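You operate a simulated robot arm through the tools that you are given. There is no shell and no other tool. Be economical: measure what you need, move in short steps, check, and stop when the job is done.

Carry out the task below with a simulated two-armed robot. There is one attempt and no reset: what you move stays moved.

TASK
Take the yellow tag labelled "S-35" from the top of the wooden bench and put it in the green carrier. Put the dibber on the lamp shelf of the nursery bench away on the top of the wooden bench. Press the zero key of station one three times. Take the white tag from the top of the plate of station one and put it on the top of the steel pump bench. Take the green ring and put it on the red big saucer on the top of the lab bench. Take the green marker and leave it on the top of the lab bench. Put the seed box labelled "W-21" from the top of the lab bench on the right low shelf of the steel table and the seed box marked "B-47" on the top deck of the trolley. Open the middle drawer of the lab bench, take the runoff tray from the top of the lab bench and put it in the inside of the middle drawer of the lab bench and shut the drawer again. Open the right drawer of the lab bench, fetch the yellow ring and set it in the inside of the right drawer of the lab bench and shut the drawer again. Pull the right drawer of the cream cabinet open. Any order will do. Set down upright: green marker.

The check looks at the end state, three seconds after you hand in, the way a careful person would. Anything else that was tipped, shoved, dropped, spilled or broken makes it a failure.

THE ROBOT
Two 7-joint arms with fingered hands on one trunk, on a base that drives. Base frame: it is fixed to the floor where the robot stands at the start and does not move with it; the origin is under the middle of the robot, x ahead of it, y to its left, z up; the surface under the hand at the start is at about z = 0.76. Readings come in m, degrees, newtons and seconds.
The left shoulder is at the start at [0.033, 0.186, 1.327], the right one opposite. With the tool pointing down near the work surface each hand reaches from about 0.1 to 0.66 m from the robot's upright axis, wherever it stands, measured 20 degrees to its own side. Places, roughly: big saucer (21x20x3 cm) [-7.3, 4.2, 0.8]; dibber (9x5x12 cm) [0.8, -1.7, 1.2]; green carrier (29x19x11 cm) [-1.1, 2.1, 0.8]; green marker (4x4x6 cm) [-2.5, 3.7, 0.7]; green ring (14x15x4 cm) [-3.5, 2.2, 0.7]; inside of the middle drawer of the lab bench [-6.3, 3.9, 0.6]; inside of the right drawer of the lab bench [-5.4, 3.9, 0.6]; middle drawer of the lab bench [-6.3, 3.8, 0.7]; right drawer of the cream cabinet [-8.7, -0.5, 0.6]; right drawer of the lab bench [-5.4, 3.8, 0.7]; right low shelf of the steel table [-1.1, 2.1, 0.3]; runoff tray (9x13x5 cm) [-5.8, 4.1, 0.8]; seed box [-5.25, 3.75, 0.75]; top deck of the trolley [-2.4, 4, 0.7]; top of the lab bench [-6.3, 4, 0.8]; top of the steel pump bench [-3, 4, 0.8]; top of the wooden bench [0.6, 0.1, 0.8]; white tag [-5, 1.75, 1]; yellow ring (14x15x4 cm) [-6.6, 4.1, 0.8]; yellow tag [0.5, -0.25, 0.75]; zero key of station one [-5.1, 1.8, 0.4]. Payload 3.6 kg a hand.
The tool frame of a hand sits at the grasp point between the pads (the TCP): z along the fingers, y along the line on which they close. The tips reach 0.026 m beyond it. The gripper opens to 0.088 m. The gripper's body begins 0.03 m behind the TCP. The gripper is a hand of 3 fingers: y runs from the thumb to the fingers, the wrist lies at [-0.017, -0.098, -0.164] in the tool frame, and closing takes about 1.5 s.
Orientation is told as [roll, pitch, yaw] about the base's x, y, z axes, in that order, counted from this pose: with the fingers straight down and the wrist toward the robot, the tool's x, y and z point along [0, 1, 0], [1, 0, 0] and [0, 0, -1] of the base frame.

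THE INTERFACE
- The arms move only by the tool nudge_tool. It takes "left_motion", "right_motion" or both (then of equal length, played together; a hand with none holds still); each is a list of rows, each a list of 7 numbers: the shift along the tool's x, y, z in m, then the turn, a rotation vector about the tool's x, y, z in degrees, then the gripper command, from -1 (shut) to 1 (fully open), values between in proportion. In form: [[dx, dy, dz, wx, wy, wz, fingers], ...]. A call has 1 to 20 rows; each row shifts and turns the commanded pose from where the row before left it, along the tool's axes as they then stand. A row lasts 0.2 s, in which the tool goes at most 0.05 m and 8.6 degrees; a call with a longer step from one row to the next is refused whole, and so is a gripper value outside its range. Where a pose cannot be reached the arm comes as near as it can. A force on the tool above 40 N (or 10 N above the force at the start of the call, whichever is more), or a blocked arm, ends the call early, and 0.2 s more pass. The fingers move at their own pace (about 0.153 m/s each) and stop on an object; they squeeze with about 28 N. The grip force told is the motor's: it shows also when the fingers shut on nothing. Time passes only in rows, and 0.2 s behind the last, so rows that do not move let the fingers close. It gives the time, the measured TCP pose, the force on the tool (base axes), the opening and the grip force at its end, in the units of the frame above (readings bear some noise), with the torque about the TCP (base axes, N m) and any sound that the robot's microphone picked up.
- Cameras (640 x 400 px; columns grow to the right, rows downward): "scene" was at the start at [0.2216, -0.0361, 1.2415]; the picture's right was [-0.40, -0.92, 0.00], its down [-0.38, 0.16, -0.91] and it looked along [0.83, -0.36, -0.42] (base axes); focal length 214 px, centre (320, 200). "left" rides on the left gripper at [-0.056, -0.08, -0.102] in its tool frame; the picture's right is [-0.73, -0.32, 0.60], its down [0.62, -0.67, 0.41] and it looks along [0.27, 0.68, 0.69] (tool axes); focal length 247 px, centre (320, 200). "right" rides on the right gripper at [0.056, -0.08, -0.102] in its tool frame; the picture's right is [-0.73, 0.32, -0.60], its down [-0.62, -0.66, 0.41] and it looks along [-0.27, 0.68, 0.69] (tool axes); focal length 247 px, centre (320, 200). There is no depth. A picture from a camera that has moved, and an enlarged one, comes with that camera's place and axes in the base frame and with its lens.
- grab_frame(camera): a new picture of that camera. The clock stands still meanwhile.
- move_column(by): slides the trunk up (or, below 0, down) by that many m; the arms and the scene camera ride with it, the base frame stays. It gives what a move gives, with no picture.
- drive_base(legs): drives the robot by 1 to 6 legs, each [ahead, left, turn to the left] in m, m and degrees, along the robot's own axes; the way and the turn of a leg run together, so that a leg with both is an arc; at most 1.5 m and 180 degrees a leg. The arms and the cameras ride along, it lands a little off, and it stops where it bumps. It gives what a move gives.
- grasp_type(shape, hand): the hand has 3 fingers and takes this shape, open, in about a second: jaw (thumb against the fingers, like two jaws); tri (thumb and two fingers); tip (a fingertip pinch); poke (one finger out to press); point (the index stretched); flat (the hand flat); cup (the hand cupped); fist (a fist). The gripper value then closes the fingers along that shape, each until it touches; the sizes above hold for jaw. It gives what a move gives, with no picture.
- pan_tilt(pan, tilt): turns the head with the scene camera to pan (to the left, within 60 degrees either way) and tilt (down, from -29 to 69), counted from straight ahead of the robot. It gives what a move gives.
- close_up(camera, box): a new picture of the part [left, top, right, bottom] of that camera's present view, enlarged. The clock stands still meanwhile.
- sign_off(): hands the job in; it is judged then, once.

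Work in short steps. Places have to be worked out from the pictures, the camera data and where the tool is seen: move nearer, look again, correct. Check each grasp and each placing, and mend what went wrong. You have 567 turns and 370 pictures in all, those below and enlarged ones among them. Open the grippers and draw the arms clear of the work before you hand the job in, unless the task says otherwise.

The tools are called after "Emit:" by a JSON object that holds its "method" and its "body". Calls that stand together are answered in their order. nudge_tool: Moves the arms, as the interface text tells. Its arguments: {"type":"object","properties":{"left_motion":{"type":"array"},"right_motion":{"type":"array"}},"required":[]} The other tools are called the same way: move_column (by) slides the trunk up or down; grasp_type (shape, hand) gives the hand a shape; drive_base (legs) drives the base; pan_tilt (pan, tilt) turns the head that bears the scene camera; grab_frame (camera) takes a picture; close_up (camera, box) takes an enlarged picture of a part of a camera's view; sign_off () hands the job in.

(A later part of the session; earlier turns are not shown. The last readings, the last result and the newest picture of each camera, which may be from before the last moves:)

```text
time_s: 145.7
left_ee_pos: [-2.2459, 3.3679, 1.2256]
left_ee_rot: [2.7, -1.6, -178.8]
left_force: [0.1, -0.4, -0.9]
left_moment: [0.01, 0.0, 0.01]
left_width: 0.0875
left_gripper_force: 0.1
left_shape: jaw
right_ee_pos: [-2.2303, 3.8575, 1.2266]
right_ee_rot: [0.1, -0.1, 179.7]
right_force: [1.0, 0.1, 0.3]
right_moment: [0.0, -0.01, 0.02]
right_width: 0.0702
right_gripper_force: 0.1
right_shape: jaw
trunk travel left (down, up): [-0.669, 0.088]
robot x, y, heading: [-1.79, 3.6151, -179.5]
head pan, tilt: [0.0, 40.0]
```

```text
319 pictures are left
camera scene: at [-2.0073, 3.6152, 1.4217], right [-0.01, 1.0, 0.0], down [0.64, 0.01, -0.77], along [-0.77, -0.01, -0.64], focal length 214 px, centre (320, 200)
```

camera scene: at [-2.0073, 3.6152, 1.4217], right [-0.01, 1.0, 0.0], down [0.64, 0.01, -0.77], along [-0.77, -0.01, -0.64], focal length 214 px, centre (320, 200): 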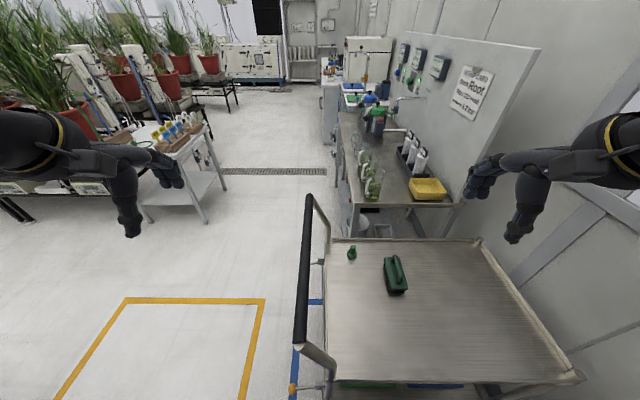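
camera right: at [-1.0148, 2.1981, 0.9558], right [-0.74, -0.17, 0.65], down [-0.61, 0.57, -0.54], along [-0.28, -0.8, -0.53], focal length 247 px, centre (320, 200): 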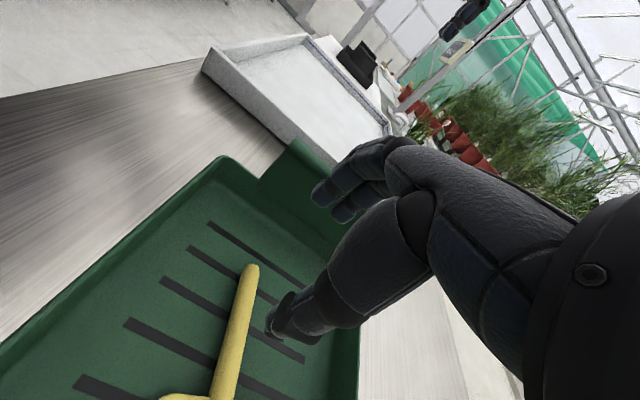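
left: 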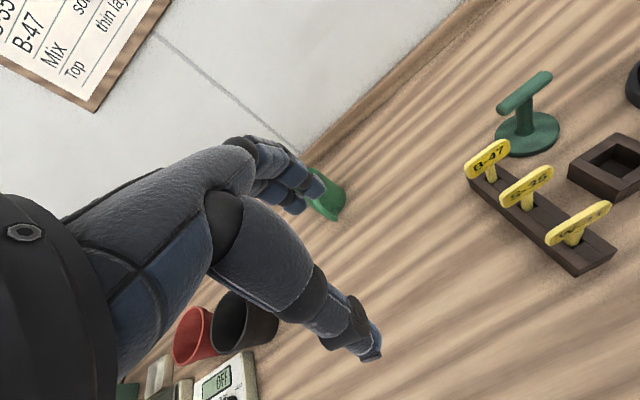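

Marker at about [-2.522, 3.73], deck z≈0.7, east edge x≈-2.13. I advance 0.12 m, move the right hand over the marker, and lower the trunk.

Emit:
{"method": "drive_base", "body": {"legs": [[0.12, 0, 0]]}}

Emit:
{"method": "nudge_tool", "body": {"right_motion": [[0.032, 0.035, 0, 0, 0, 0, 0.6], [0.032, 0.035, 0, 0, 0, 0, 0.6], [0.032, 0.035, 0, 0, 0, 0, 0.6], [0.03, 0.035, 0, 0, 0, 0, 0.6]]}}

Emit:
{"method": "move_column", "body": {"by": -0.2}}

Emit:
{"method": "grab_frame", "body": {"camera": "scene"}}

Emit:
{"method": "grab_frame", "body": {"camera": "right"}}

```text
time_s: 146.7
left_ee_pos: [-2.295, 3.3667, 1.2219]
left_ee_rot: [2.8, -1.3, -178.9]
left_force: [-0.8, 0.1, 0.4]
left_moment: [-0.01, -0.05, 0.01]
left_width: 0.0878
left_gripper_force: 0.1
left_shape: jaw
right_ee_pos: [-2.2795, 3.8565, 1.2241]
right_ee_rot: [0.1, 0.3, 179.5]
right_force: [-1.0, -0.2, 0.5]
right_moment: [0.01, -0.04, 0.01]
right_width: 0.0701
right_gripper_force: 0.1
right_shape: jaw
trunk travel left (down, up): [-0.669, 0.088]
robot x, y, heading: [-1.8362, 3.6157, -179.6]
head pan, tilt: [0.0, 40.0]
stopped in leg 1: the robot was blocked; the commanded pose is now the measured one
```

```text
time_s: 147.7
left_ee_pos: [-2.2913, 3.3663, 1.2239]
left_ee_rot: [2.8, -1.5, -178.9]
left_force: [0.3, -0.3, 0.5]
left_moment: [0.03, 0.01, 0.02]
left_width: 0.0877
left_gripper_force: 0.1
left_shape: jaw
right_ee_pos: [-2.4175, 3.7305, 1.2265]
right_ee_rot: [0.0, 0.1, 179.5]
right_force: [0.4, -0.9, -0.3]
right_moment: [0.02, -0.01, -0.01]
right_width: 0.0699
right_gripper_force: 0.1
right_shape: jaw
trunk travel left (down, up): [-0.669, 0.088]
robot x, y, heading: [-1.8341, 3.6169, -179.2]
head pan, tilt: [0.0, 40.0]
```

```text
time_s: 149.9
left_ee_pos: [-2.2887, 3.3663, 1.0245]
left_ee_rot: [2.7, -1.5, -178.9]
left_force: [-0.4, 0.0, -0.4]
left_moment: [0.0, 0.02, -0.03]
left_width: 0.0879
left_gripper_force: 0.2
left_shape: jaw
right_ee_pos: [-2.4148, 3.7315, 1.0265]
right_ee_rot: [0.1, 0.0, 179.6]
right_force: [-0.7, 1.5, -0.5]
right_moment: [-0.05, 0.02, 0.0]
right_width: 0.0702
right_gripper_force: 0.0
right_shape: jaw
trunk travel left (down, up): [-0.469, 0.288]
robot x, y, heading: [-1.8343, 3.6145, -179.5]
head pan, tilt: [0.0, 40.0]
```

```text
318 pictures are left
camera scene: at [-2.0581, 3.6147, 1.2176], right [-0.01, 1.0, 0.0], down [0.64, 0.01, -0.77], along [-0.77, -0.01, -0.64], focal length 214 px, centre (320, 200)
```

scene: 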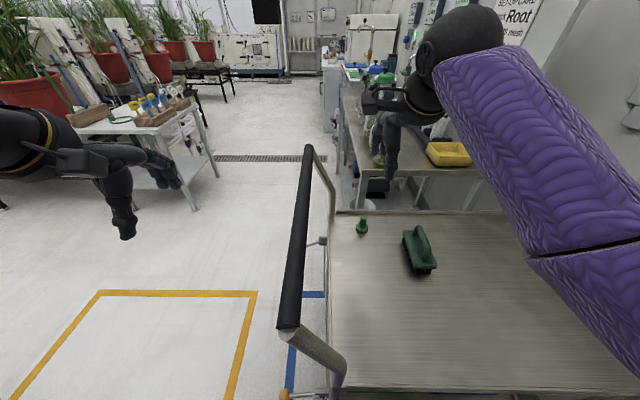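

```text
317 pictures are left
camera right: at [-2.3351, 3.6741, 1.1302], right [-0.31, 0.74, 0.6], down [0.67, 0.62, -0.41], along [-0.67, 0.27, -0.69], focal length 247 px, centre (320, 200)
```

right: 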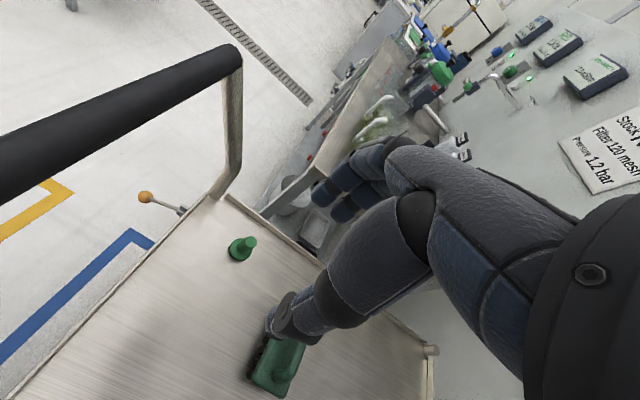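

I zoom on the marker to see its shape.

Emit:
{"method": "close_up", "body": {"camera": "right", "box": [200, 210, 300, 290]}}

Emit:
{"method": "close_up", "body": {"camera": "scene", "box": [320, 190, 440, 280]}}

```text
5.00 times, centred on (250, 250) of right
camera zoom: at [-2.3351, 3.6741, 1.1302], right [-0.31, 0.74, 0.6], down [0.67, 0.62, -0.41], along [-0.67, 0.27, -0.69], focal length 1235 px, centre (670, -50)
```

zoom: 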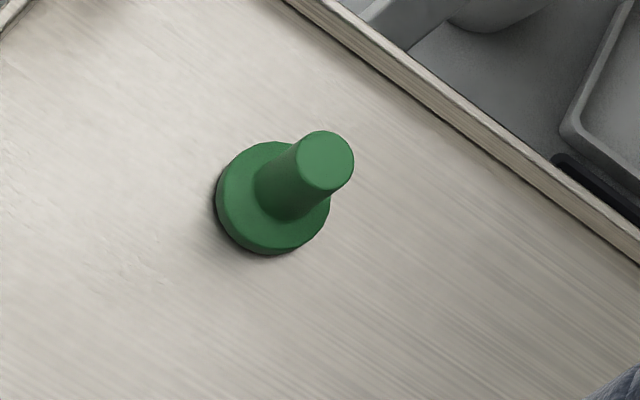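

```text
4.44 times, centred on (380, 235) of scene
camera zoom: at [-2.0581, 3.6147, 1.2176], right [-0.01, 1.0, 0.0], down [0.64, 0.01, -0.77], along [-0.77, -0.01, -0.64], focal length 953 px, centre (53, 44)
```

zoom: 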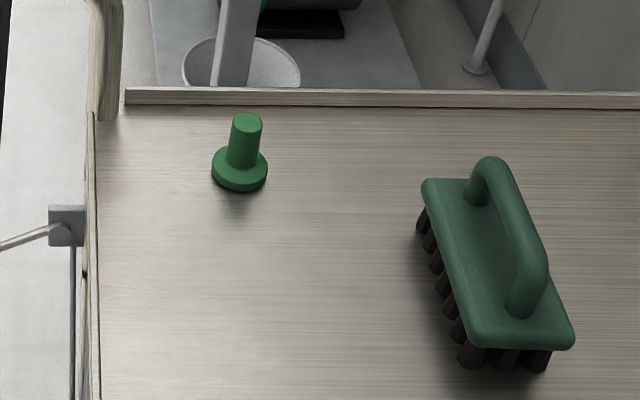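

The marker is a 2 cm peg on a 4 cm disc, centre (-2.522, 3.741), top z≈0.765. I move the hand above it and lower the trunk 0.15 m for reach.

Emit:
{"method": "nudge_tool", "body": {"right_motion": [[-0.005, 0.036, 0, 0, 0, 0, 0.5], [-0.005, 0.036, 0, 0, 0, 0, 0.5], [0, 0.035, 0, 0, 0, 0, 0.5], [0, 0, 0, 0, 0, 0, 0.5]]}}

Emit:
{"method": "move_column", "body": {"by": -0.13}}

Emit:
{"method": "grab_frame", "body": {"camera": "right"}}

Emit:
{"method": "grab_frame", "body": {"camera": "scene"}}

```text
time_s: 150.9
left_ee_pos: [-2.2884, 3.367, 1.0241]
left_ee_rot: [2.8, -1.6, -178.9]
left_force: [-0.1, 0.3, 0.6]
left_moment: [-0.01, 0.01, 0.0]
left_width: 0.0877
left_gripper_force: 0.0
left_shape: jaw
right_ee_pos: [-2.5208, 3.7421, 1.0285]
right_ee_rot: [0.2, -0.1, 179.5]
right_force: [-0.3, 0.2, -0.7]
right_moment: [0.0, 0.02, 0.0]
right_width: 0.0661
right_gripper_force: 0.1
right_shape: jaw
trunk travel left (down, up): [-0.469, 0.288]
robot x, y, heading: [-1.8324, 3.6177, -179.6]
head pan, tilt: [0.0, 40.0]
```

```text
time_s: 152.4
left_ee_pos: [-2.2893, 3.3684, 0.8953]
left_ee_rot: [2.7, -1.6, -178.9]
left_force: [0.3, -0.3, 0.0]
left_moment: [0.0, 0.01, -0.01]
left_width: 0.0882
left_gripper_force: 0.1
left_shape: jaw
right_ee_pos: [-2.5223, 3.7432, 0.8979]
right_ee_rot: [0.2, -0.1, 179.6]
right_force: [-0.3, 0.2, -0.7]
right_moment: [-0.03, -0.03, -0.04]
right_width: 0.0665
right_gripper_force: 0.1
right_shape: jaw
trunk travel left (down, up): [-0.339, 0.418]
robot x, y, heading: [-1.8341, 3.6164, -179.3]
head pan, tilt: [0.0, 40.0]
```

```text
314 pictures are left
camera right: at [-2.442, 3.6851, 1.0004], right [-0.31, 0.74, 0.6], down [0.67, 0.62, -0.41], along [-0.67, 0.27, -0.69], focal length 247 px, centre (320, 200)
```

right: 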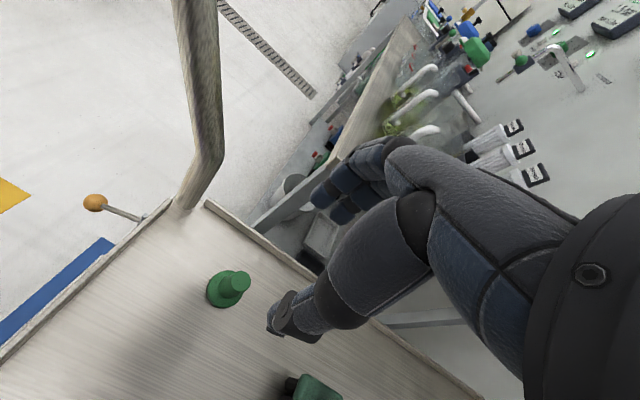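

```text
313 pictures are left
camera scene: at [-2.072, 3.6146, 1.0798], right [-0.01, 1.0, 0.0], down [0.64, 0.01, -0.77], along [-0.77, -0.01, -0.64], focal length 214 px, centre (320, 200)
```

scene: 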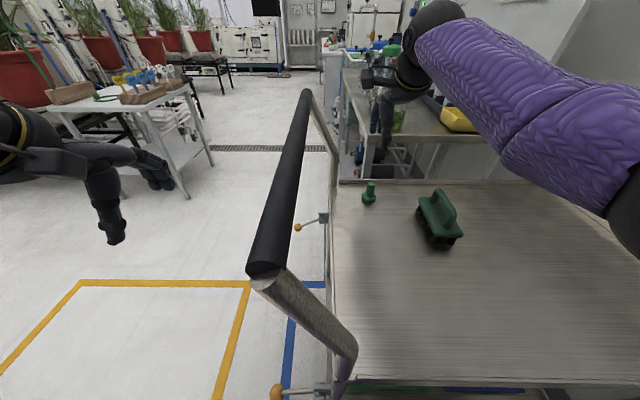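

Aligned. I descend 0.148 m and close on the stem.

Emit:
{"method": "nudge_tool", "body": {"right_motion": [[0, 0, 0.04, 0, 0, 0, 0.3], [0, 0, 0.04, 0, 0, 0, 0.3], [0, 0, 0.04, 0, 0, 0, 0.3], [0, 0, 0.028, 0, 0, 0, 0.3], [0, 0, 0, 0, 0, 0, 0.3]]}}

Emit:
{"method": "grab_frame", "body": {"camera": "right"}}

Emit:
{"method": "close_up", "body": {"camera": "scene", "box": [320, 100, 480, 240]}}

```text
time_s: 153.6
left_ee_pos: [-2.2896, 3.3672, 0.8942]
left_ee_rot: [2.8, -1.5, -178.9]
left_force: [0.3, -0.4, -0.5]
left_moment: [-0.01, -0.01, 0.0]
left_width: 0.0877
left_gripper_force: 0.0
left_shape: jaw
right_ee_pos: [-2.5147, 3.7453, 0.7506]
right_ee_rot: [0.0, 0.0, 179.5]
right_force: [0.4, -0.5, -0.5]
right_moment: [-0.01, 0.0, 0.02]
right_width: 0.0576
right_gripper_force: 0.0
right_shape: jaw
right hand out of reach, approached as far as the arm can: row 4
trunk travel left (down, up): [-0.339, 0.418]
robot x, y, heading: [-1.834, 3.6108, -179.3]
head pan, tilt: [0.0, 40.0]
```

```text
312 pictures are left
camera right: at [-2.4352, 3.6874, 0.8534], right [-0.31, 0.74, 0.6], down [0.67, 0.62, -0.41], along [-0.67, 0.27, -0.69], focal length 247 px, centre (320, 200)
```

right: 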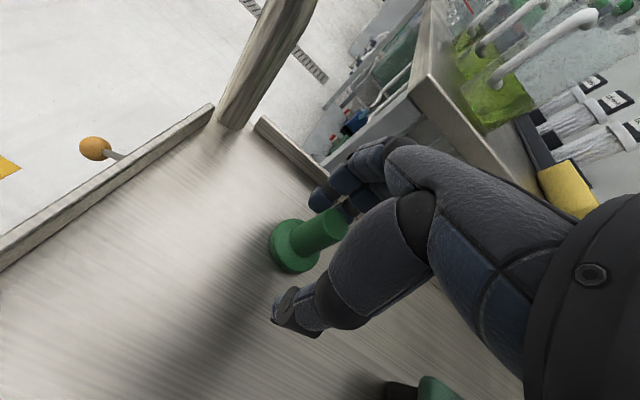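

```text
2.86 times, centred on (400, 170) of scene
camera zoom: at [-2.0723, 3.6145, 1.0795], right [-0.01, 1.0, 0.0], down [0.64, 0.01, -0.77], along [-0.77, -0.01, -0.64], focal length 613 px, centre (91, 286)
```

zoom: 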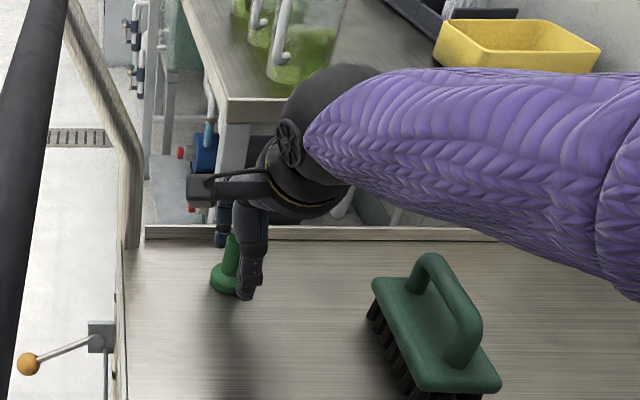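

Barely at the reach limit (8 mm short). I raise the hand 6 cm and lower the trunk by the same to gain reach.

Emit:
{"method": "nudge_tool", "body": {"right_motion": [[0, 0, -0.03, 0, 0, 0, 0.3], [0, 0, -0.03, 0, 0, 0, 0.3], [0, 0, -0.02, 0, 0, 0, 0.3]]}}

Emit:
{"method": "move_column", "body": {"by": -0.08}}

Emit:
{"method": "nudge_tool", "body": {"right_motion": [[0, 0, 0, 0, 0, 0, 0.3]]}}

Emit:
{"method": "grab_frame", "body": {"camera": "right"}}

```text
time_s: 154.4
left_ee_pos: [-2.2892, 3.3674, 0.8952]
left_ee_rot: [2.7, -1.5, -178.8]
left_force: [0.1, -0.1, 0.3]
left_moment: [-0.02, -0.03, 0.04]
left_width: 0.0881
left_gripper_force: 0.2
left_shape: jaw
right_ee_pos: [-2.5156, 3.746, 0.8325]
right_ee_rot: [0.1, 0.0, 179.5]
right_force: [1.3, 0.0, 0.0]
right_moment: [-0.04, -0.02, 0.01]
right_width: 0.0574
right_gripper_force: 0.1
right_shape: jaw
trunk travel left (down, up): [-0.339, 0.418]
robot x, y, heading: [-1.8361, 3.6126, -179.6]
head pan, tilt: [0.0, 40.0]
```

```text
time_s: 155.6
left_ee_pos: [-2.2896, 3.3668, 0.8155]
left_ee_rot: [2.7, -1.6, -178.8]
left_force: [0.3, 0.0, 0.6]
left_moment: [-0.02, -0.02, 0.02]
left_width: 0.0879
left_gripper_force: 0.0
left_shape: jaw
right_ee_pos: [-2.5143, 3.7427, 0.7529]
right_ee_rot: [0.1, 0.0, 179.4]
right_force: [-0.5, 0.4, 0.6]
right_moment: [0.01, 0.0, 0.01]
right_width: 0.0575
right_gripper_force: 0.1
right_shape: jaw
trunk travel left (down, up): [-0.259, 0.498]
robot x, y, heading: [-1.836, 3.6179, -179.5]
head pan, tilt: [0.0, 40.0]
```

```text
time_s: 156.0
left_ee_pos: [-2.2891, 3.367, 0.8143]
left_ee_rot: [2.7, -1.5, -179.0]
left_force: [0.2, 0.5, -0.1]
left_moment: [0.01, 0.02, 0.0]
left_width: 0.0878
left_gripper_force: 0.1
left_shape: jaw
right_ee_pos: [-2.5149, 3.7441, 0.7522]
right_ee_rot: [0.1, 0.0, 179.5]
right_force: [-0.2, -0.3, 0.3]
right_moment: [0.01, -0.01, 0.01]
right_width: 0.0575
right_gripper_force: 0.2
right_shape: jaw
trunk travel left (down, up): [-0.259, 0.498]
robot x, y, heading: [-1.8333, 3.6131, -179.4]
head pan, tilt: [0.0, 40.0]
```

```text
310 pictures are left
camera right: at [-2.4351, 3.6869, 0.8549], right [-0.31, 0.74, 0.6], down [0.67, 0.62, -0.41], along [-0.67, 0.27, -0.69], focal length 247 px, centre (320, 200)
```

right: 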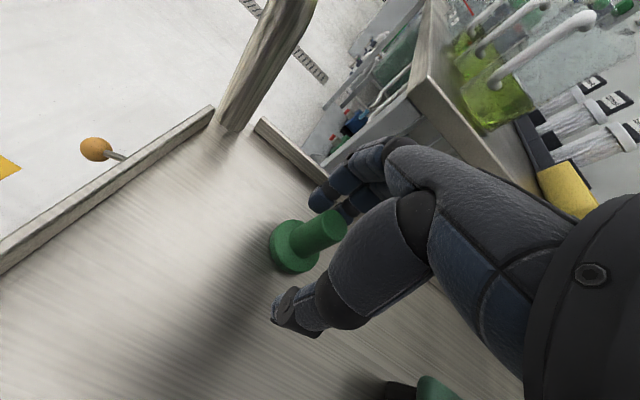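

Now with spare reach I move the last 7 mm forward and 3 mm down, then close.

Emit:
{"method": "nudge_tool", "body": {"right_motion": [[0.003, 0.008, 0.003, 0, 0, 0, 0.3], [0, 0, 0, 0, 0, 0, 0], [0, 0, 0, 0, 0, 0, -0.3], [0, 0, 0, 0, 0, 0, -1], [0, 0, 0, 0, 0, 0, -1], [0, 0, 0, 0, 0, 0, -1], [0, 0, 0, 0, 0, 0, -1]]}}

Emit:
{"method": "grab_frame", "body": {"camera": "right"}}

```text
time_s: 157.6
left_ee_pos: [-2.2901, 3.3672, 0.8152]
left_ee_rot: [2.6, -1.5, -178.9]
left_force: [-0.5, 0.2, 0.3]
left_moment: [0.02, 0.01, 0.03]
left_width: 0.0879
left_gripper_force: 0.2
left_shape: jaw
right_ee_pos: [-2.5232, 3.7415, 0.7488]
right_ee_rot: [0.1, 0.0, 179.5]
right_force: [0.1, 0.0, 0.3]
right_moment: [0.0, -0.03, 0.04]
right_width: 0.0084
right_gripper_force: 27.6
right_shape: jaw
trunk travel left (down, up): [-0.259, 0.498]
robot x, y, heading: [-1.8364, 3.6162, -179.5]
head pan, tilt: [0.0, 40.0]
```

```text
309 pictures are left
camera right: at [-2.4431, 3.6838, 0.852], right [-0.31, 0.74, 0.6], down [0.67, 0.62, -0.41], along [-0.67, 0.27, -0.69], focal length 247 px, centre (320, 200)
```

right: 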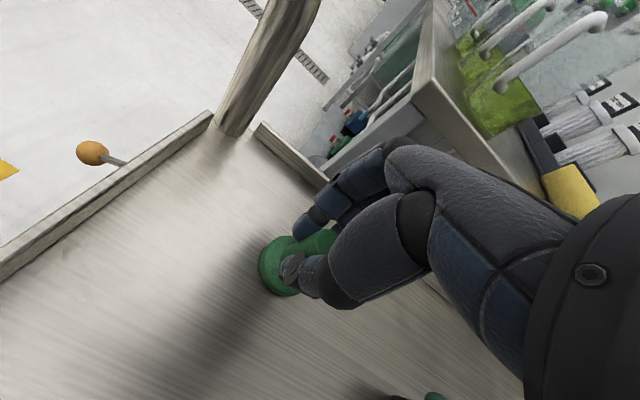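

Gripped. I lift and raise the trunk, then check.

Emit:
{"method": "nudge_tool", "body": {"right_motion": [[0, 0, -0.02, 0, 0, 0, -1], [0, 0, -0.04, 0, 0, 0, -1], [0, 0, -0.04, 0, 0, 0, -1], [0, -0.04, 0, 0, 0, 0, -1], [0, -0.04, 0, 0, 0, 0, -1], [0, -0.04, 0, 0, 0, 0, -1]]}}

Emit:
{"method": "move_column", "body": {"by": 0.36}}

Emit:
{"method": "grab_frame", "body": {"camera": "right"}}

Emit:
{"method": "grab_frame", "body": {"camera": "scene"}}

```text
time_s: 159.0
left_ee_pos: [-2.2891, 3.3669, 0.8141]
left_ee_rot: [2.7, -1.6, -178.9]
left_force: [0.3, 0.1, -0.1]
left_moment: [0.0, -0.01, 0.0]
left_width: 0.0878
left_gripper_force: 0.1
left_shape: jaw
right_ee_pos: [-2.4025, 3.7398, 0.8489]
right_ee_rot: [0.1, 0.1, 179.5]
right_force: [0.5, -1.1, -0.5]
right_moment: [0.01, 0.0, 0.01]
right_width: 0.0083
right_gripper_force: 27.6
right_shape: jaw
trunk travel left (down, up): [-0.259, 0.498]
robot x, y, heading: [-1.837, 3.6123, -179.8]
head pan, tilt: [0.0, 40.0]
```

```text
time_s: 162.5
left_ee_pos: [-2.2902, 3.3668, 1.1746]
left_ee_rot: [2.8, -1.4, -178.9]
left_force: [-0.3, 0.3, -0.2]
left_moment: [0.02, 0.01, -0.02]
left_width: 0.0878
left_gripper_force: 0.0
left_shape: jaw
right_ee_pos: [-2.4028, 3.7423, 1.2086]
right_ee_rot: [0.1, 0.1, 179.5]
right_force: [0.1, 0.0, -0.3]
right_moment: [-0.03, -0.01, 0.01]
right_width: 0.0085
right_gripper_force: 27.5
right_shape: jaw
trunk travel left (down, up): [-0.619, 0.138]
robot x, y, heading: [-1.832, 3.6174, -179.7]
head pan, tilt: [0.0, 40.0]
```

```text
308 pictures are left
camera right: at [-2.3234, 3.6833, 1.3117], right [-0.31, 0.74, 0.6], down [0.67, 0.62, -0.41], along [-0.67, 0.27, -0.69], focal length 247 px, centre (320, 200)
```

right: 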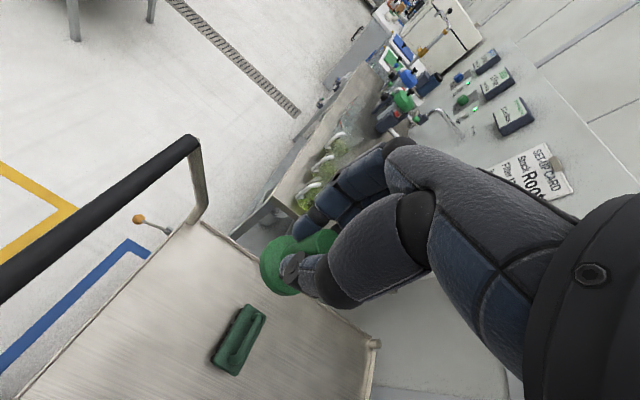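

```text
307 pictures are left
camera scene: at [-2.0522, 3.6147, 1.3712], right [-0.01, 1.0, 0.0], down [0.64, 0.01, -0.77], along [-0.77, -0.01, -0.64], focal length 214 px, centre (320, 200)
```

scene: 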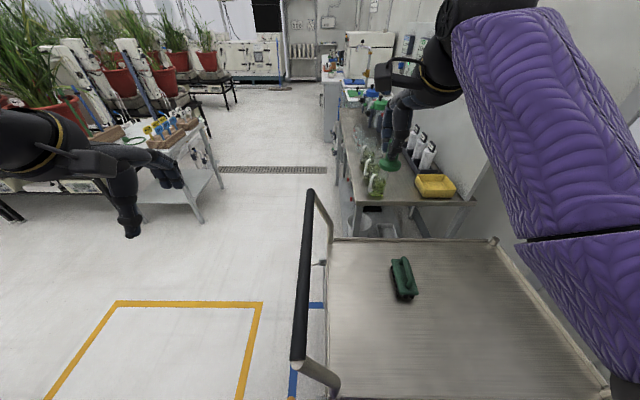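

Marker secured. I drive back south and then west toward the small table with the green ring.

Emit:
{"method": "drive_base", "body": {"legs": [[0.0, 0.67, 0], [0.85, 0, 0]]}}

Emit:
{"method": "pan_tilt", "body": {"pan": 30, "tilt": 30}}

Emit:
{"method": "grab_frame", "body": {"camera": "scene"}}

```text
time_s: 170.3
left_ee_pos: [-3.1394, 2.6976, 1.1749]
left_ee_rot: [2.7, -1.6, -179.1]
left_force: [-0.6, 0.6, -0.2]
left_moment: [0.0, -0.01, 0.01]
left_width: 0.0877
left_gripper_force: 0.1
left_shape: jaw
right_ee_pos: [-3.2498, 3.0724, 1.2076]
right_ee_rot: [0.1, -0.1, 179.3]
right_force: [-0.1, 0.4, -0.4]
right_moment: [-0.01, -0.02, -0.01]
right_width: 0.0084
right_gripper_force: 28.3
right_shape: jaw
trunk travel left (down, up): [-0.619, 0.138]
robot x, y, heading: [-2.6804, 2.9471, -179.6]
head pan, tilt: [0.0, 40.0]
```

```text
time_s: 171.3
left_ee_pos: [-3.1367, 2.699, 1.1742]
left_ee_rot: [2.8, -1.4, -179.2]
left_force: [0.9, -0.2, 0.0]
left_moment: [-0.01, -0.01, -0.01]
left_width: 0.0877
left_gripper_force: 0.0
left_shape: jaw
right_ee_pos: [-3.2483, 3.0726, 1.2087]
right_ee_rot: [0.1, 0.1, 179.2]
right_force: [-0.5, 0.4, -0.4]
right_moment: [-0.02, -0.03, -0.02]
right_width: 0.0083
right_gripper_force: 27.8
right_shape: jaw
trunk travel left (down, up): [-0.619, 0.138]
robot x, y, heading: [-2.6834, 2.9448, -179.8]
head pan, tilt: [30.0, 30.0]
```

```text
306 pictures are left
camera scene: at [-2.8922, 2.9001, 1.3866], right [-0.5, 0.86, 0.0], down [0.43, 0.25, -0.87], along [-0.75, -0.43, -0.5], focal length 214 px, centre (320, 200)
```

scene: 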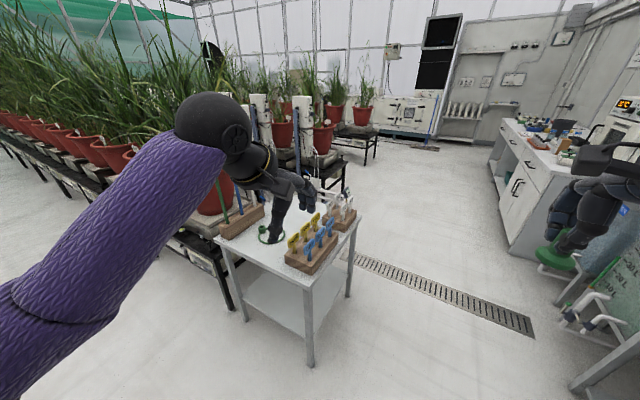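

The ring lies near the east edge of the small table at about [-3.47, 2.30]. I position the robot east of it for the left hand.

Emit:
{"method": "drive_base", "body": {"legs": [[0, 0.45, 0], [0.12, 0, 0]]}}

Emit:
{"method": "pan_tilt", "body": {"pan": 15, "tilt": 40}}

Emit:
{"method": "grab_frame", "body": {"camera": "scene"}}

Emit:
{"method": "grab_frame", "body": {"camera": "left"}}

```text
time_s: 174.8
left_ee_pos: [-3.2556, 2.2479, 1.1755]
left_ee_rot: [2.7, -1.5, -179.2]
left_force: [-0.6, -0.7, -0.2]
left_moment: [0.01, -0.02, -0.01]
left_width: 0.0877
left_gripper_force: 0.0
left_shape: jaw
right_ee_pos: [-3.3679, 2.62, 1.2082]
right_ee_rot: [0.1, 0.0, 179.2]
right_force: [-0.4, 0.1, -1.4]
right_moment: [-0.02, 0.01, -0.01]
right_width: 0.0083
right_gripper_force: 27.5
right_shape: jaw
trunk travel left (down, up): [-0.619, 0.138]
robot x, y, heading: [-2.8048, 2.4922, -180.1]
head pan, tilt: [30.0, 30.0]
```

```text
time_s: 175.6
left_ee_pos: [-3.2553, 2.246, 1.1743]
left_ee_rot: [2.8, -1.6, -179.1]
left_force: [0.7, 0.3, 0.7]
left_moment: [0.01, 0.02, 0.01]
left_width: 0.0879
left_gripper_force: 0.0
left_shape: jaw
right_ee_pos: [-3.3671, 2.6196, 1.2085]
right_ee_rot: [0.2, 0.0, 179.4]
right_force: [0.4, -0.3, -0.6]
right_moment: [0.01, 0.04, 0.01]
right_width: 0.0085
right_gripper_force: 27.4
right_shape: jaw
trunk travel left (down, up): [-0.619, 0.138]
robot x, y, heading: [-2.8049, 2.4919, -179.9]
head pan, tilt: [15.0, 40.0]
```

```text
305 pictures are left
camera scene: at [-3.0138, 2.471, 1.3714], right [-0.26, 0.96, 0.0], down [0.62, 0.17, -0.77], along [-0.74, -0.2, -0.64], focal length 214 px, centre (320, 200)
```

scene: 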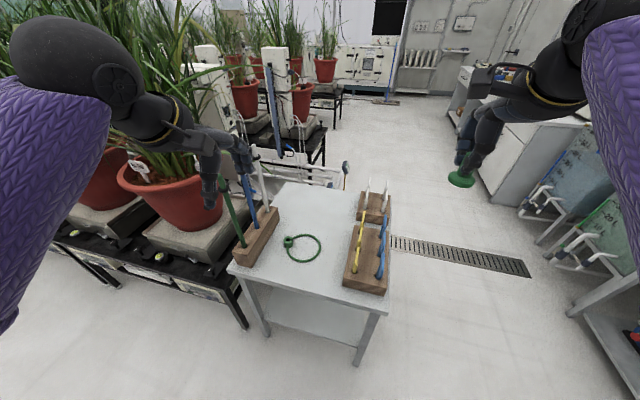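

```text
304 pictures are left
camera left: at [-3.1729, 2.3094, 1.2723], right [0.29, 0.71, -0.64], down [0.66, -0.63, -0.4], along [-0.69, -0.31, -0.66], focal length 247 px, centre (320, 200)
```

left: 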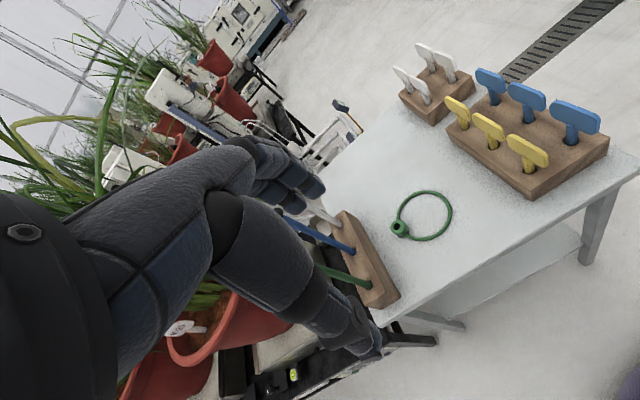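

I zoom on the ring from both cameras.

Emit:
{"method": "close_up", "body": {"camera": "left", "box": [370, 170, 480, 260]}}

Emit:
{"method": "close_up", "body": {"camera": "scene", "box": [230, 190, 400, 300]}}

```text
4.44 times, centred on (425, 215) of left
camera zoom: at [-3.1729, 2.3094, 1.2723], right [0.29, 0.71, -0.64], down [0.66, -0.63, -0.4], along [-0.69, -0.31, -0.66], focal length 1098 px, centre (-147, 133)
```

zoom: 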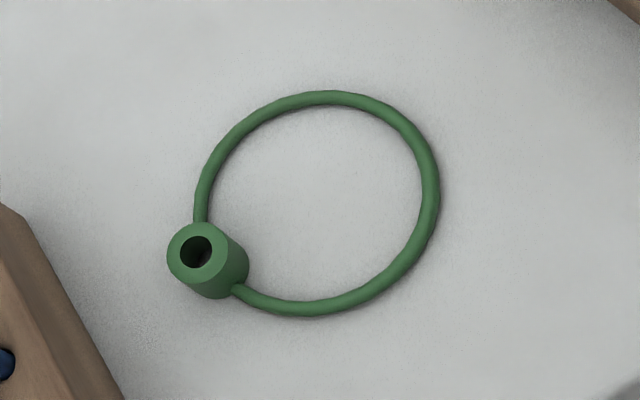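

```text
3.64 times, centred on (315, 245) of scene
camera zoom: at [-3.0138, 2.471, 1.3714], right [-0.26, 0.96, 0.0], down [0.62, 0.17, -0.77], along [-0.74, -0.2, -0.64], focal length 780 px, centre (338, 36)
```

zoom: 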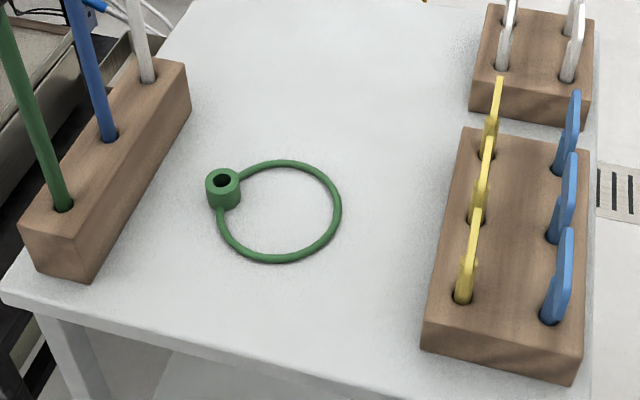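

The sleeve is at (-3.495, 2.216), top z 0.726, table z≈0.69; I'll grip it across x above the wire. I close the distance and lower the trunk.

Emit:
{"method": "drive_base", "body": {"legs": [[0.13, 0.05, 0]]}}

Emit:
{"method": "nudge_tool", "body": {"left_motion": [[0, 0, 0, 1.6, -2.7, -0.8, 0.3], [0, 0, 0, 0, 0, 0, 0.3], [0, 0, 0, 0, 0, 0, 0.3]]}}

Emit:
{"method": "move_column", "body": {"by": -0.2}}

Emit:
{"method": "grab_frame", "body": {"camera": "left"}}

Emit:
{"method": "grab_frame", "body": {"camera": "scene"}}

```text
time_s: 176.9
left_ee_pos: [-3.3865, 2.1969, 1.1736]
left_ee_rot: [2.6, -1.6, -179.1]
left_force: [0.1, -0.3, 0.2]
left_moment: [0.01, -0.02, 0.04]
left_width: 0.0879
left_gripper_force: 0.0
left_shape: jaw
right_ee_pos: [-3.4983, 2.5711, 1.2081]
right_ee_rot: [0.1, 0.2, 179.3]
right_force: [-0.4, 0.2, -0.2]
right_moment: [-0.05, -0.03, 0.01]
right_width: 0.0083
right_gripper_force: 27.7
right_shape: jaw
trunk travel left (down, up): [-0.619, 0.138]
robot x, y, heading: [-2.9314, 2.4414, -179.6]
head pan, tilt: [15.0, 40.0]
```

```text
time_s: 177.7
left_ee_pos: [-3.3855, 2.1987, 1.1743]
left_ee_rot: [0.0, 0.0, -178.3]
left_force: [-0.7, 0.0, 0.2]
left_moment: [-0.02, -0.03, 0.01]
left_width: 0.0576
left_gripper_force: 0.1
left_shape: jaw
right_ee_pos: [-3.4973, 2.5724, 1.2089]
right_ee_rot: [0.1, 0.0, 179.2]
right_force: [0.8, -0.4, -0.9]
right_moment: [0.02, 0.02, 0.02]
right_width: 0.0083
right_gripper_force: 28.1
right_shape: jaw
trunk travel left (down, up): [-0.619, 0.138]
robot x, y, heading: [-2.9276, 2.445, -179.9]
head pan, tilt: [15.0, 40.0]
```

```text
time_s: 179.9
left_ee_pos: [-3.3866, 2.1961, 0.9746]
left_ee_rot: [0.0, 0.2, -178.4]
left_force: [0.4, 0.5, 0.2]
left_moment: [-0.03, 0.01, -0.01]
left_width: 0.0574
left_gripper_force: 0.1
left_shape: jaw
right_ee_pos: [-3.4976, 2.5714, 1.0087]
right_ee_rot: [0.0, -0.1, 179.2]
right_force: [0.4, -0.3, 0.2]
right_moment: [-0.01, 0.01, 0.0]
right_width: 0.0084
right_gripper_force: 27.6
right_shape: jaw
trunk travel left (down, up): [-0.419, 0.338]
robot x, y, heading: [-2.931, 2.4421, -179.8]
head pan, tilt: [15.0, 40.0]
```

```text
301 pictures are left
camera left: at [-3.3072, 2.2561, 1.0775], right [0.3, 0.74, -0.6], down [0.68, -0.6, -0.41], along [-0.67, -0.29, -0.69], focal length 247 px, centre (320, 200)
```

left: 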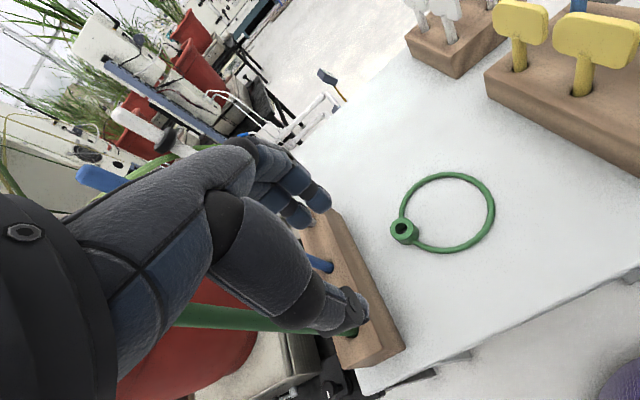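

```text
300 pictures are left
camera scene: at [-3.1549, 2.4211, 1.1651], right [-0.26, 0.97, 0.0], down [0.62, 0.17, -0.77], along [-0.74, -0.2, -0.64], focal length 214 px, centre (320, 200)
```

scene: 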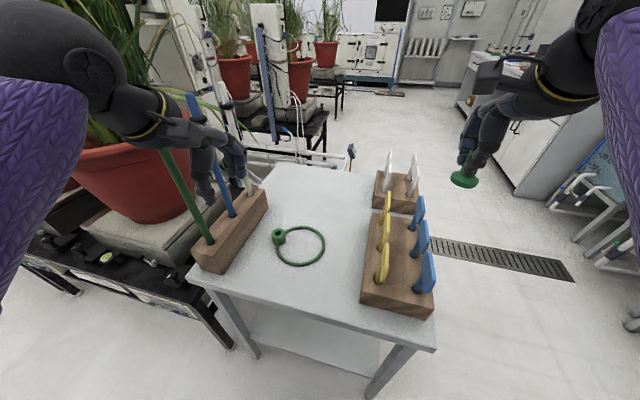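

The hand is about 6 cm from the standing sticks, so I first move it away in +y and yaw it 25° to swing the wrist clear before moving over the sleeve.

Emit:
{"method": "nudge_tool", "body": {"left_motion": [[-0.02, 0, 0, 0, 0, 0, 0.3], [0, 0, 0, 0, 0, -8.3, 0.3], [0, 0, 0, 0, 0, -8.3, 0.3], [0, 0, 0, 0, 0, -8.4, 0.3], [-0.0152, 0.0326, 0, 0, 0, 0, 0.3], [-0.0152, 0.0326, 0, 0, 0, 0, 0.3], [-0.0152, 0.0326, 0, 0, 0, 0, 0.3], [0, 0, 0, 0, 0, 0, 0.3]]}}

Emit:
{"method": "grab_frame", "body": {"camera": "left"}}

Emit:
{"method": "grab_frame", "body": {"camera": "scene"}}

```text
time_s: 181.7
left_ee_pos: [-3.4963, 2.2141, 0.975]
left_ee_rot: [0.1, 0.0, -153.4]
left_force: [-0.5, 0.6, 1.2]
left_moment: [0.02, 0.01, 0.0]
left_width: 0.0572
left_gripper_force: 0.2
left_shape: jaw
right_ee_pos: [-3.4983, 2.5706, 1.0096]
right_ee_rot: [0.1, 0.0, 179.1]
right_force: [0.3, -0.2, -0.7]
right_moment: [0.02, 0.03, -0.01]
right_width: 0.0083
right_gripper_force: 28.1
right_shape: jaw
trunk travel left (down, up): [-0.419, 0.338]
robot x, y, heading: [-2.9321, 2.4442, -179.4]
head pan, tilt: [15.0, 40.0]
```

```text
299 pictures are left
camera left: at [-3.4483, 2.3003, 1.0779], right [-0.04, 0.8, -0.6], down [0.87, -0.26, -0.41], along [-0.48, -0.54, -0.69], focal length 247 px, centre (320, 200)
```

left: 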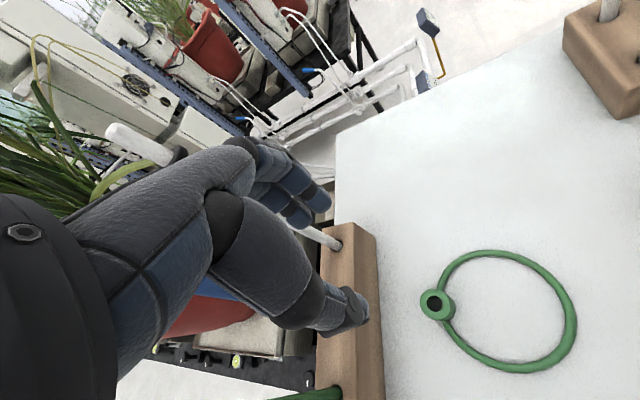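

```text
298 pictures are left
camera scene: at [-3.1547, 2.4211, 1.165], right [-0.26, 0.97, 0.0], down [0.62, 0.17, -0.77], along [-0.74, -0.2, -0.64], focal length 214 px, centre (320, 200)
```

scene: 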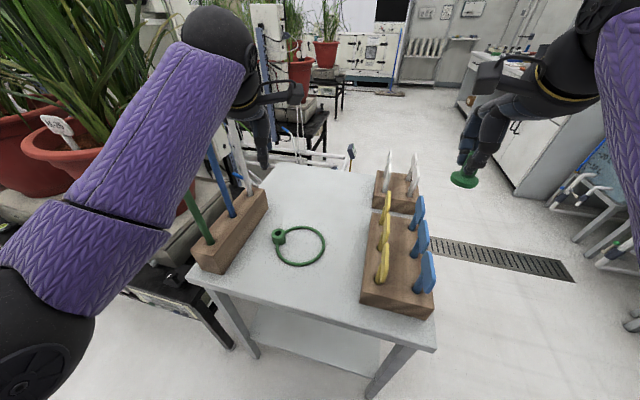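

The sleeve is right under the hand, and the forearm passes about 8 cm from the sticks. I descend 0.19 m and look.

Emit:
{"method": "nudge_tool", "body": {"left_motion": [[0, 0, 0.04, 0, 0, 0, 0.3], [0, 0, 0.04, 0, 0, 0, 0.3], [0, 0, 0.04, 0, 0, 0, 0.3], [0, 0, 0.04, 0, 0, 0, 0.3], [0, 0, 0.03, 0, 0, 0, 0.3]]}}

Emit:
{"method": "grab_frame", "body": {"camera": "left"}}

Emit:
{"method": "grab_frame", "body": {"camera": "scene"}}

```text
time_s: 182.9
left_ee_pos: [-3.4957, 2.2145, 0.7863]
left_ee_rot: [0.0, 0.1, -153.3]
left_force: [0.2, -0.1, 0.0]
left_moment: [0.0, 0.0, 0.01]
left_width: 0.0575
left_gripper_force: 0.1
left_shape: jaw
right_ee_pos: [-3.4966, 2.5715, 1.0092]
right_ee_rot: [0.1, -0.1, 179.2]
right_force: [-0.1, 0.0, -0.9]
right_moment: [0.05, 0.01, -0.03]
right_width: 0.0082
right_gripper_force: 28.1
right_shape: jaw
trunk travel left (down, up): [-0.419, 0.338]
robot x, y, heading: [-2.9299, 2.4415, -179.9]
head pan, tilt: [15.0, 40.0]
```

```text
297 pictures are left
camera left: at [-3.4479, 2.3006, 0.8878], right [-0.04, 0.8, -0.6], down [0.87, -0.26, -0.41], along [-0.48, -0.54, -0.69], focal length 247 px, centre (320, 200)
```

left: 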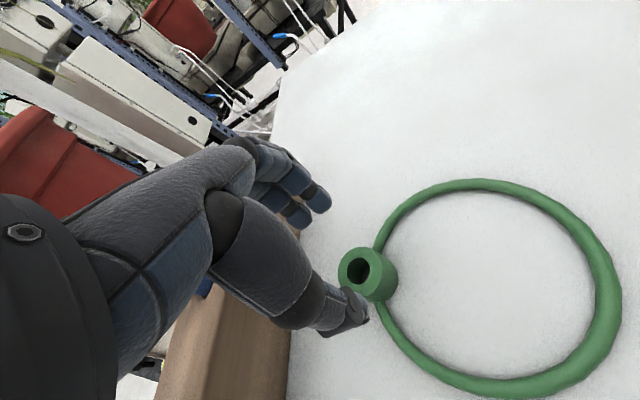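

```text
296 pictures are left
camera scene: at [-3.1553, 2.4211, 1.1649], right [-0.26, 0.97, 0.0], down [0.62, 0.17, -0.77], along [-0.74, -0.2, -0.64], focal length 214 px, centre (320, 200)
```

scene: 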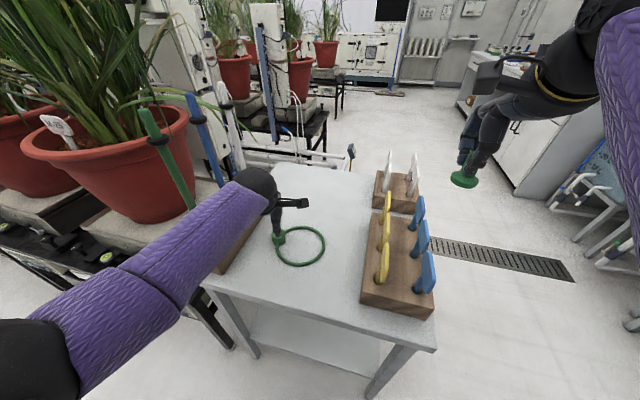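

Aligned. I lower the remaining 5.3 cm and close on the sleeve.

Emit:
{"method": "nudge_tool", "body": {"left_motion": [[0, 0, 0.03, 0, 0, 0, 0.3], [0, 0, 0.023, 0, 0, 0, 0.3], [0, 0, 0, 0, 0, 0, 0], [0, 0, 0, 0, 0, 0, -0.3], [0, 0, 0, 0, 0, 0, -1], [0, 0, 0, 0, 0, 0, -1], [0, 0, 0, 0, 0, 0, -1], [0, 0, 0, 0, 0, 0, -1]]}}

Emit:
{"method": "grab_frame", "body": {"camera": "left"}}

```text
time_s: 184.7
left_ee_pos: [-3.4954, 2.2142, 0.7336]
left_ee_rot: [0.1, -0.4, -153.4]
left_force: [-4.0, -3.8, 21.2]
left_moment: [0.22, -0.76, 0.03]
left_width: 0.0246
left_gripper_force: 27.6
left_shape: jaw
right_ee_pos: [-3.4958, 2.5721, 1.009]
right_ee_rot: [0.3, -0.1, 179.2]
right_force: [-0.7, -0.4, -0.3]
right_moment: [-0.02, -0.02, 0.01]
right_width: 0.0084
right_gripper_force: 27.8
right_shape: jaw
trunk travel left (down, up): [-0.419, 0.338]
robot x, y, heading: [-2.9302, 2.4495, -179.9]
head pan, tilt: [15.0, 40.0]
```

```text
295 pictures are left
camera left: at [-3.4478, 2.3002, 0.8369], right [-0.05, 0.8, -0.6], down [0.87, -0.26, -0.41], along [-0.49, -0.54, -0.68], focal length 247 px, centre (320, 200)
```

left: 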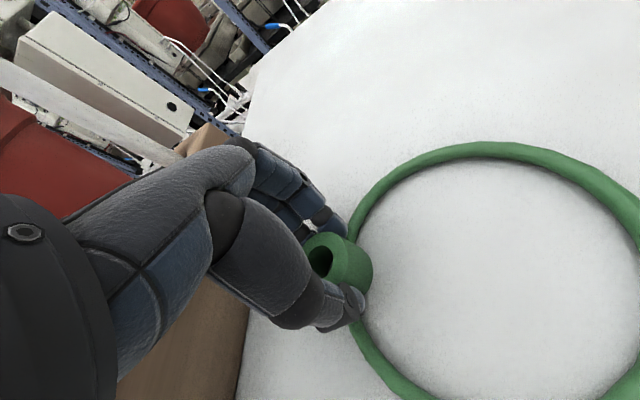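

The sleeve is gripped (2.5 cm), with some push from the table below. I lift and check.

Emit:
{"method": "nudge_tool", "body": {"left_motion": [[0, 0, -0.015, 0, 0, 0, -1], [0, 0, -0.03, 0, 0, 0, -1], [0, 0, -0.04, 0, 0, 0, -1], [0, 0, -0.04, 0, 0, 0, -1]]}}

Emit:
{"method": "grab_frame", "body": {"camera": "left"}}

Emit:
{"method": "grab_frame", "body": {"camera": "scene"}}

```text
time_s: 185.7
left_ee_pos: [-3.495, 2.213, 0.8559]
left_ee_rot: [0.1, 0.0, -153.4]
left_force: [-0.5, -0.6, 0.0]
left_moment: [-0.03, 0.0, 0.01]
left_width: 0.0247
left_gripper_force: 27.4
left_shape: jaw
right_ee_pos: [-3.4979, 2.5709, 1.0084]
right_ee_rot: [0.2, 0.0, 179.2]
right_force: [0.6, 0.2, -0.4]
right_moment: [0.02, -0.03, 0.02]
right_width: 0.0084
right_gripper_force: 27.8
right_shape: jaw
trunk travel left (down, up): [-0.419, 0.338]
robot x, y, heading: [-2.9306, 2.4405, -179.6]
head pan, tilt: [15.0, 40.0]
```

```text
294 pictures are left
camera left: at [-3.4478, 2.2999, 0.9592], right [-0.04, 0.8, -0.6], down [0.88, -0.26, -0.41], along [-0.48, -0.54, -0.69], focal length 247 px, centre (320, 200)
```

left: 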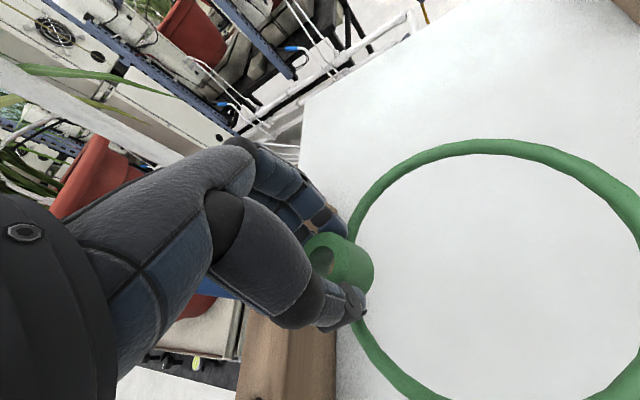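

```text
293 pictures are left
camera scene: at [-3.1551, 2.4213, 1.1649], right [-0.26, 0.97, 0.0], down [0.62, 0.17, -0.77], along [-0.74, -0.2, -0.64], focal length 214 px, centre (320, 200)
```

scene: 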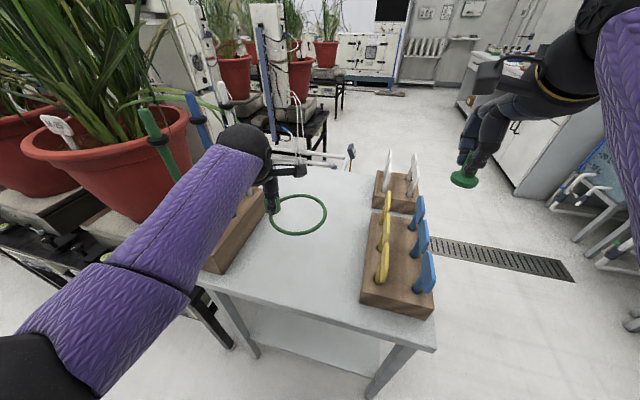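

The ring is held level. I raise it well above the racks and back away from the table.

Emit:
{"method": "nudge_tool", "body": {"left_motion": [[0, 0, -0.04, 0, 0, 0, -1], [0, 0, -0.04, 0, 0, 0, -1], [0, 0, -0.04, 0, 0, 0, -1]]}}

Emit:
{"method": "move_column", "body": {"by": 0.2}}

Emit:
{"method": "drive_base", "body": {"legs": [[-0.3, 0, 0], [0, -0.45, 0]]}}

Emit:
{"method": "grab_frame", "body": {"camera": "left"}}

Emit:
{"method": "pan_tilt", "body": {"pan": 0, "tilt": 15}}

Emit:
{"method": "grab_frame", "body": {"camera": "scene"}}

```text
time_s: 186.5
left_ee_pos: [-3.4948, 2.2062, 0.9769]
left_ee_rot: [0.8, -0.4, -153.0]
left_force: [-0.1, 0.0, -0.2]
left_moment: [0.01, 0.01, -0.01]
left_width: 0.0245
left_gripper_force: 28.2
left_shape: jaw
right_ee_pos: [-3.4971, 2.5715, 1.0087]
right_ee_rot: [0.0, -0.1, 179.2]
right_force: [-0.9, -0.1, -0.7]
right_moment: [-0.01, -0.04, 0.03]
right_width: 0.0084
right_gripper_force: 27.1
right_shape: jaw
trunk travel left (down, up): [-0.419, 0.338]
robot x, y, heading: [-2.9301, 2.4395, -179.8]
head pan, tilt: [15.0, 40.0]
```

```text
time_s: 188.7
left_ee_pos: [-3.4961, 2.1996, 1.1756]
left_ee_rot: [1.2, -0.6, -152.6]
left_force: [0.2, 0.1, -0.4]
left_moment: [-0.02, 0.02, -0.01]
left_width: 0.0248
left_gripper_force: 28.3
left_shape: jaw
right_ee_pos: [-3.4982, 2.5715, 1.2094]
right_ee_rot: [0.2, 0.0, 179.2]
right_force: [-0.2, 0.4, -0.8]
right_moment: [-0.02, 0.02, -0.01]
right_width: 0.0083
right_gripper_force: 28.3
right_shape: jaw
trunk travel left (down, up): [-0.619, 0.138]
robot x, y, heading: [-2.9315, 2.4433, -179.7]
head pan, tilt: [15.0, 40.0]
```

```text
time_s: 193.0
left_ee_pos: [-3.1981, 2.6553, 1.1799]
left_ee_rot: [1.0, -0.7, -152.9]
left_force: [0.3, -0.5, -0.6]
left_moment: [-0.02, 0.01, -0.04]
left_width: 0.0244
left_gripper_force: 28.0
left_shape: jaw
right_ee_pos: [-3.1977, 3.0238, 1.2085]
right_ee_rot: [0.2, 0.1, 179.0]
right_force: [0.7, 0.2, -0.5]
right_moment: [-0.02, -0.01, -0.02]
right_width: 0.0082
right_gripper_force: 28.5
right_shape: jaw
trunk travel left (down, up): [-0.619, 0.138]
robot x, y, heading: [-2.6316, 2.8927, 179.9]
head pan, tilt: [15.0, 40.0]
```

```text
292 pictures are left
camera left: at [-3.1518, 2.7444, 1.2802], right [-0.05, 0.79, -0.61], down [0.87, -0.26, -0.41], along [-0.48, -0.56, -0.67], focal length 247 px, centre (320, 200)
```

left: 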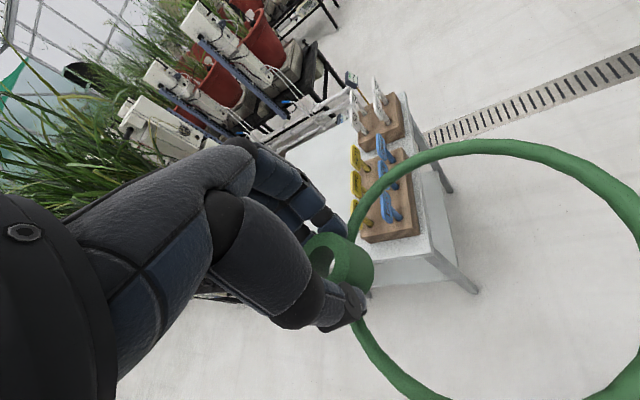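

```text
time_s: 193.9
left_ee_pos: [-3.1987, 2.6537, 1.1796]
left_ee_rot: [1.0, -0.9, -152.8]
left_force: [0.1, -0.2, -0.1]
left_moment: [0.02, 0.0, 0.03]
left_width: 0.0249
left_gripper_force: 28.2
left_shape: jaw
right_ee_pos: [-3.1979, 3.0238, 1.2089]
right_ee_rot: [0.1, 0.0, 179.0]
right_force: [-0.2, -0.8, 0.5]
right_moment: [0.02, -0.01, -0.01]
right_width: 0.0083
right_gripper_force: 27.8
right_shape: jaw
trunk travel left (down, up): [-0.619, 0.138]
robot x, y, heading: [-2.6292, 2.8915, 179.7]
head pan, tilt: [0.0, 15.0]
```

```text
291 pictures are left
camera scene: at [-2.8567, 2.8948, 1.4108], right [0.0, 1.0, 0.0], down [0.26, 0.0, -0.97], along [-0.97, 0.0, -0.26], focal length 214 px, centre (320, 200)
```

scene: 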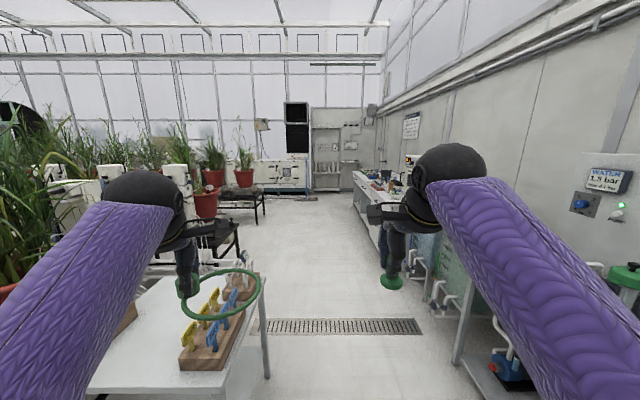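

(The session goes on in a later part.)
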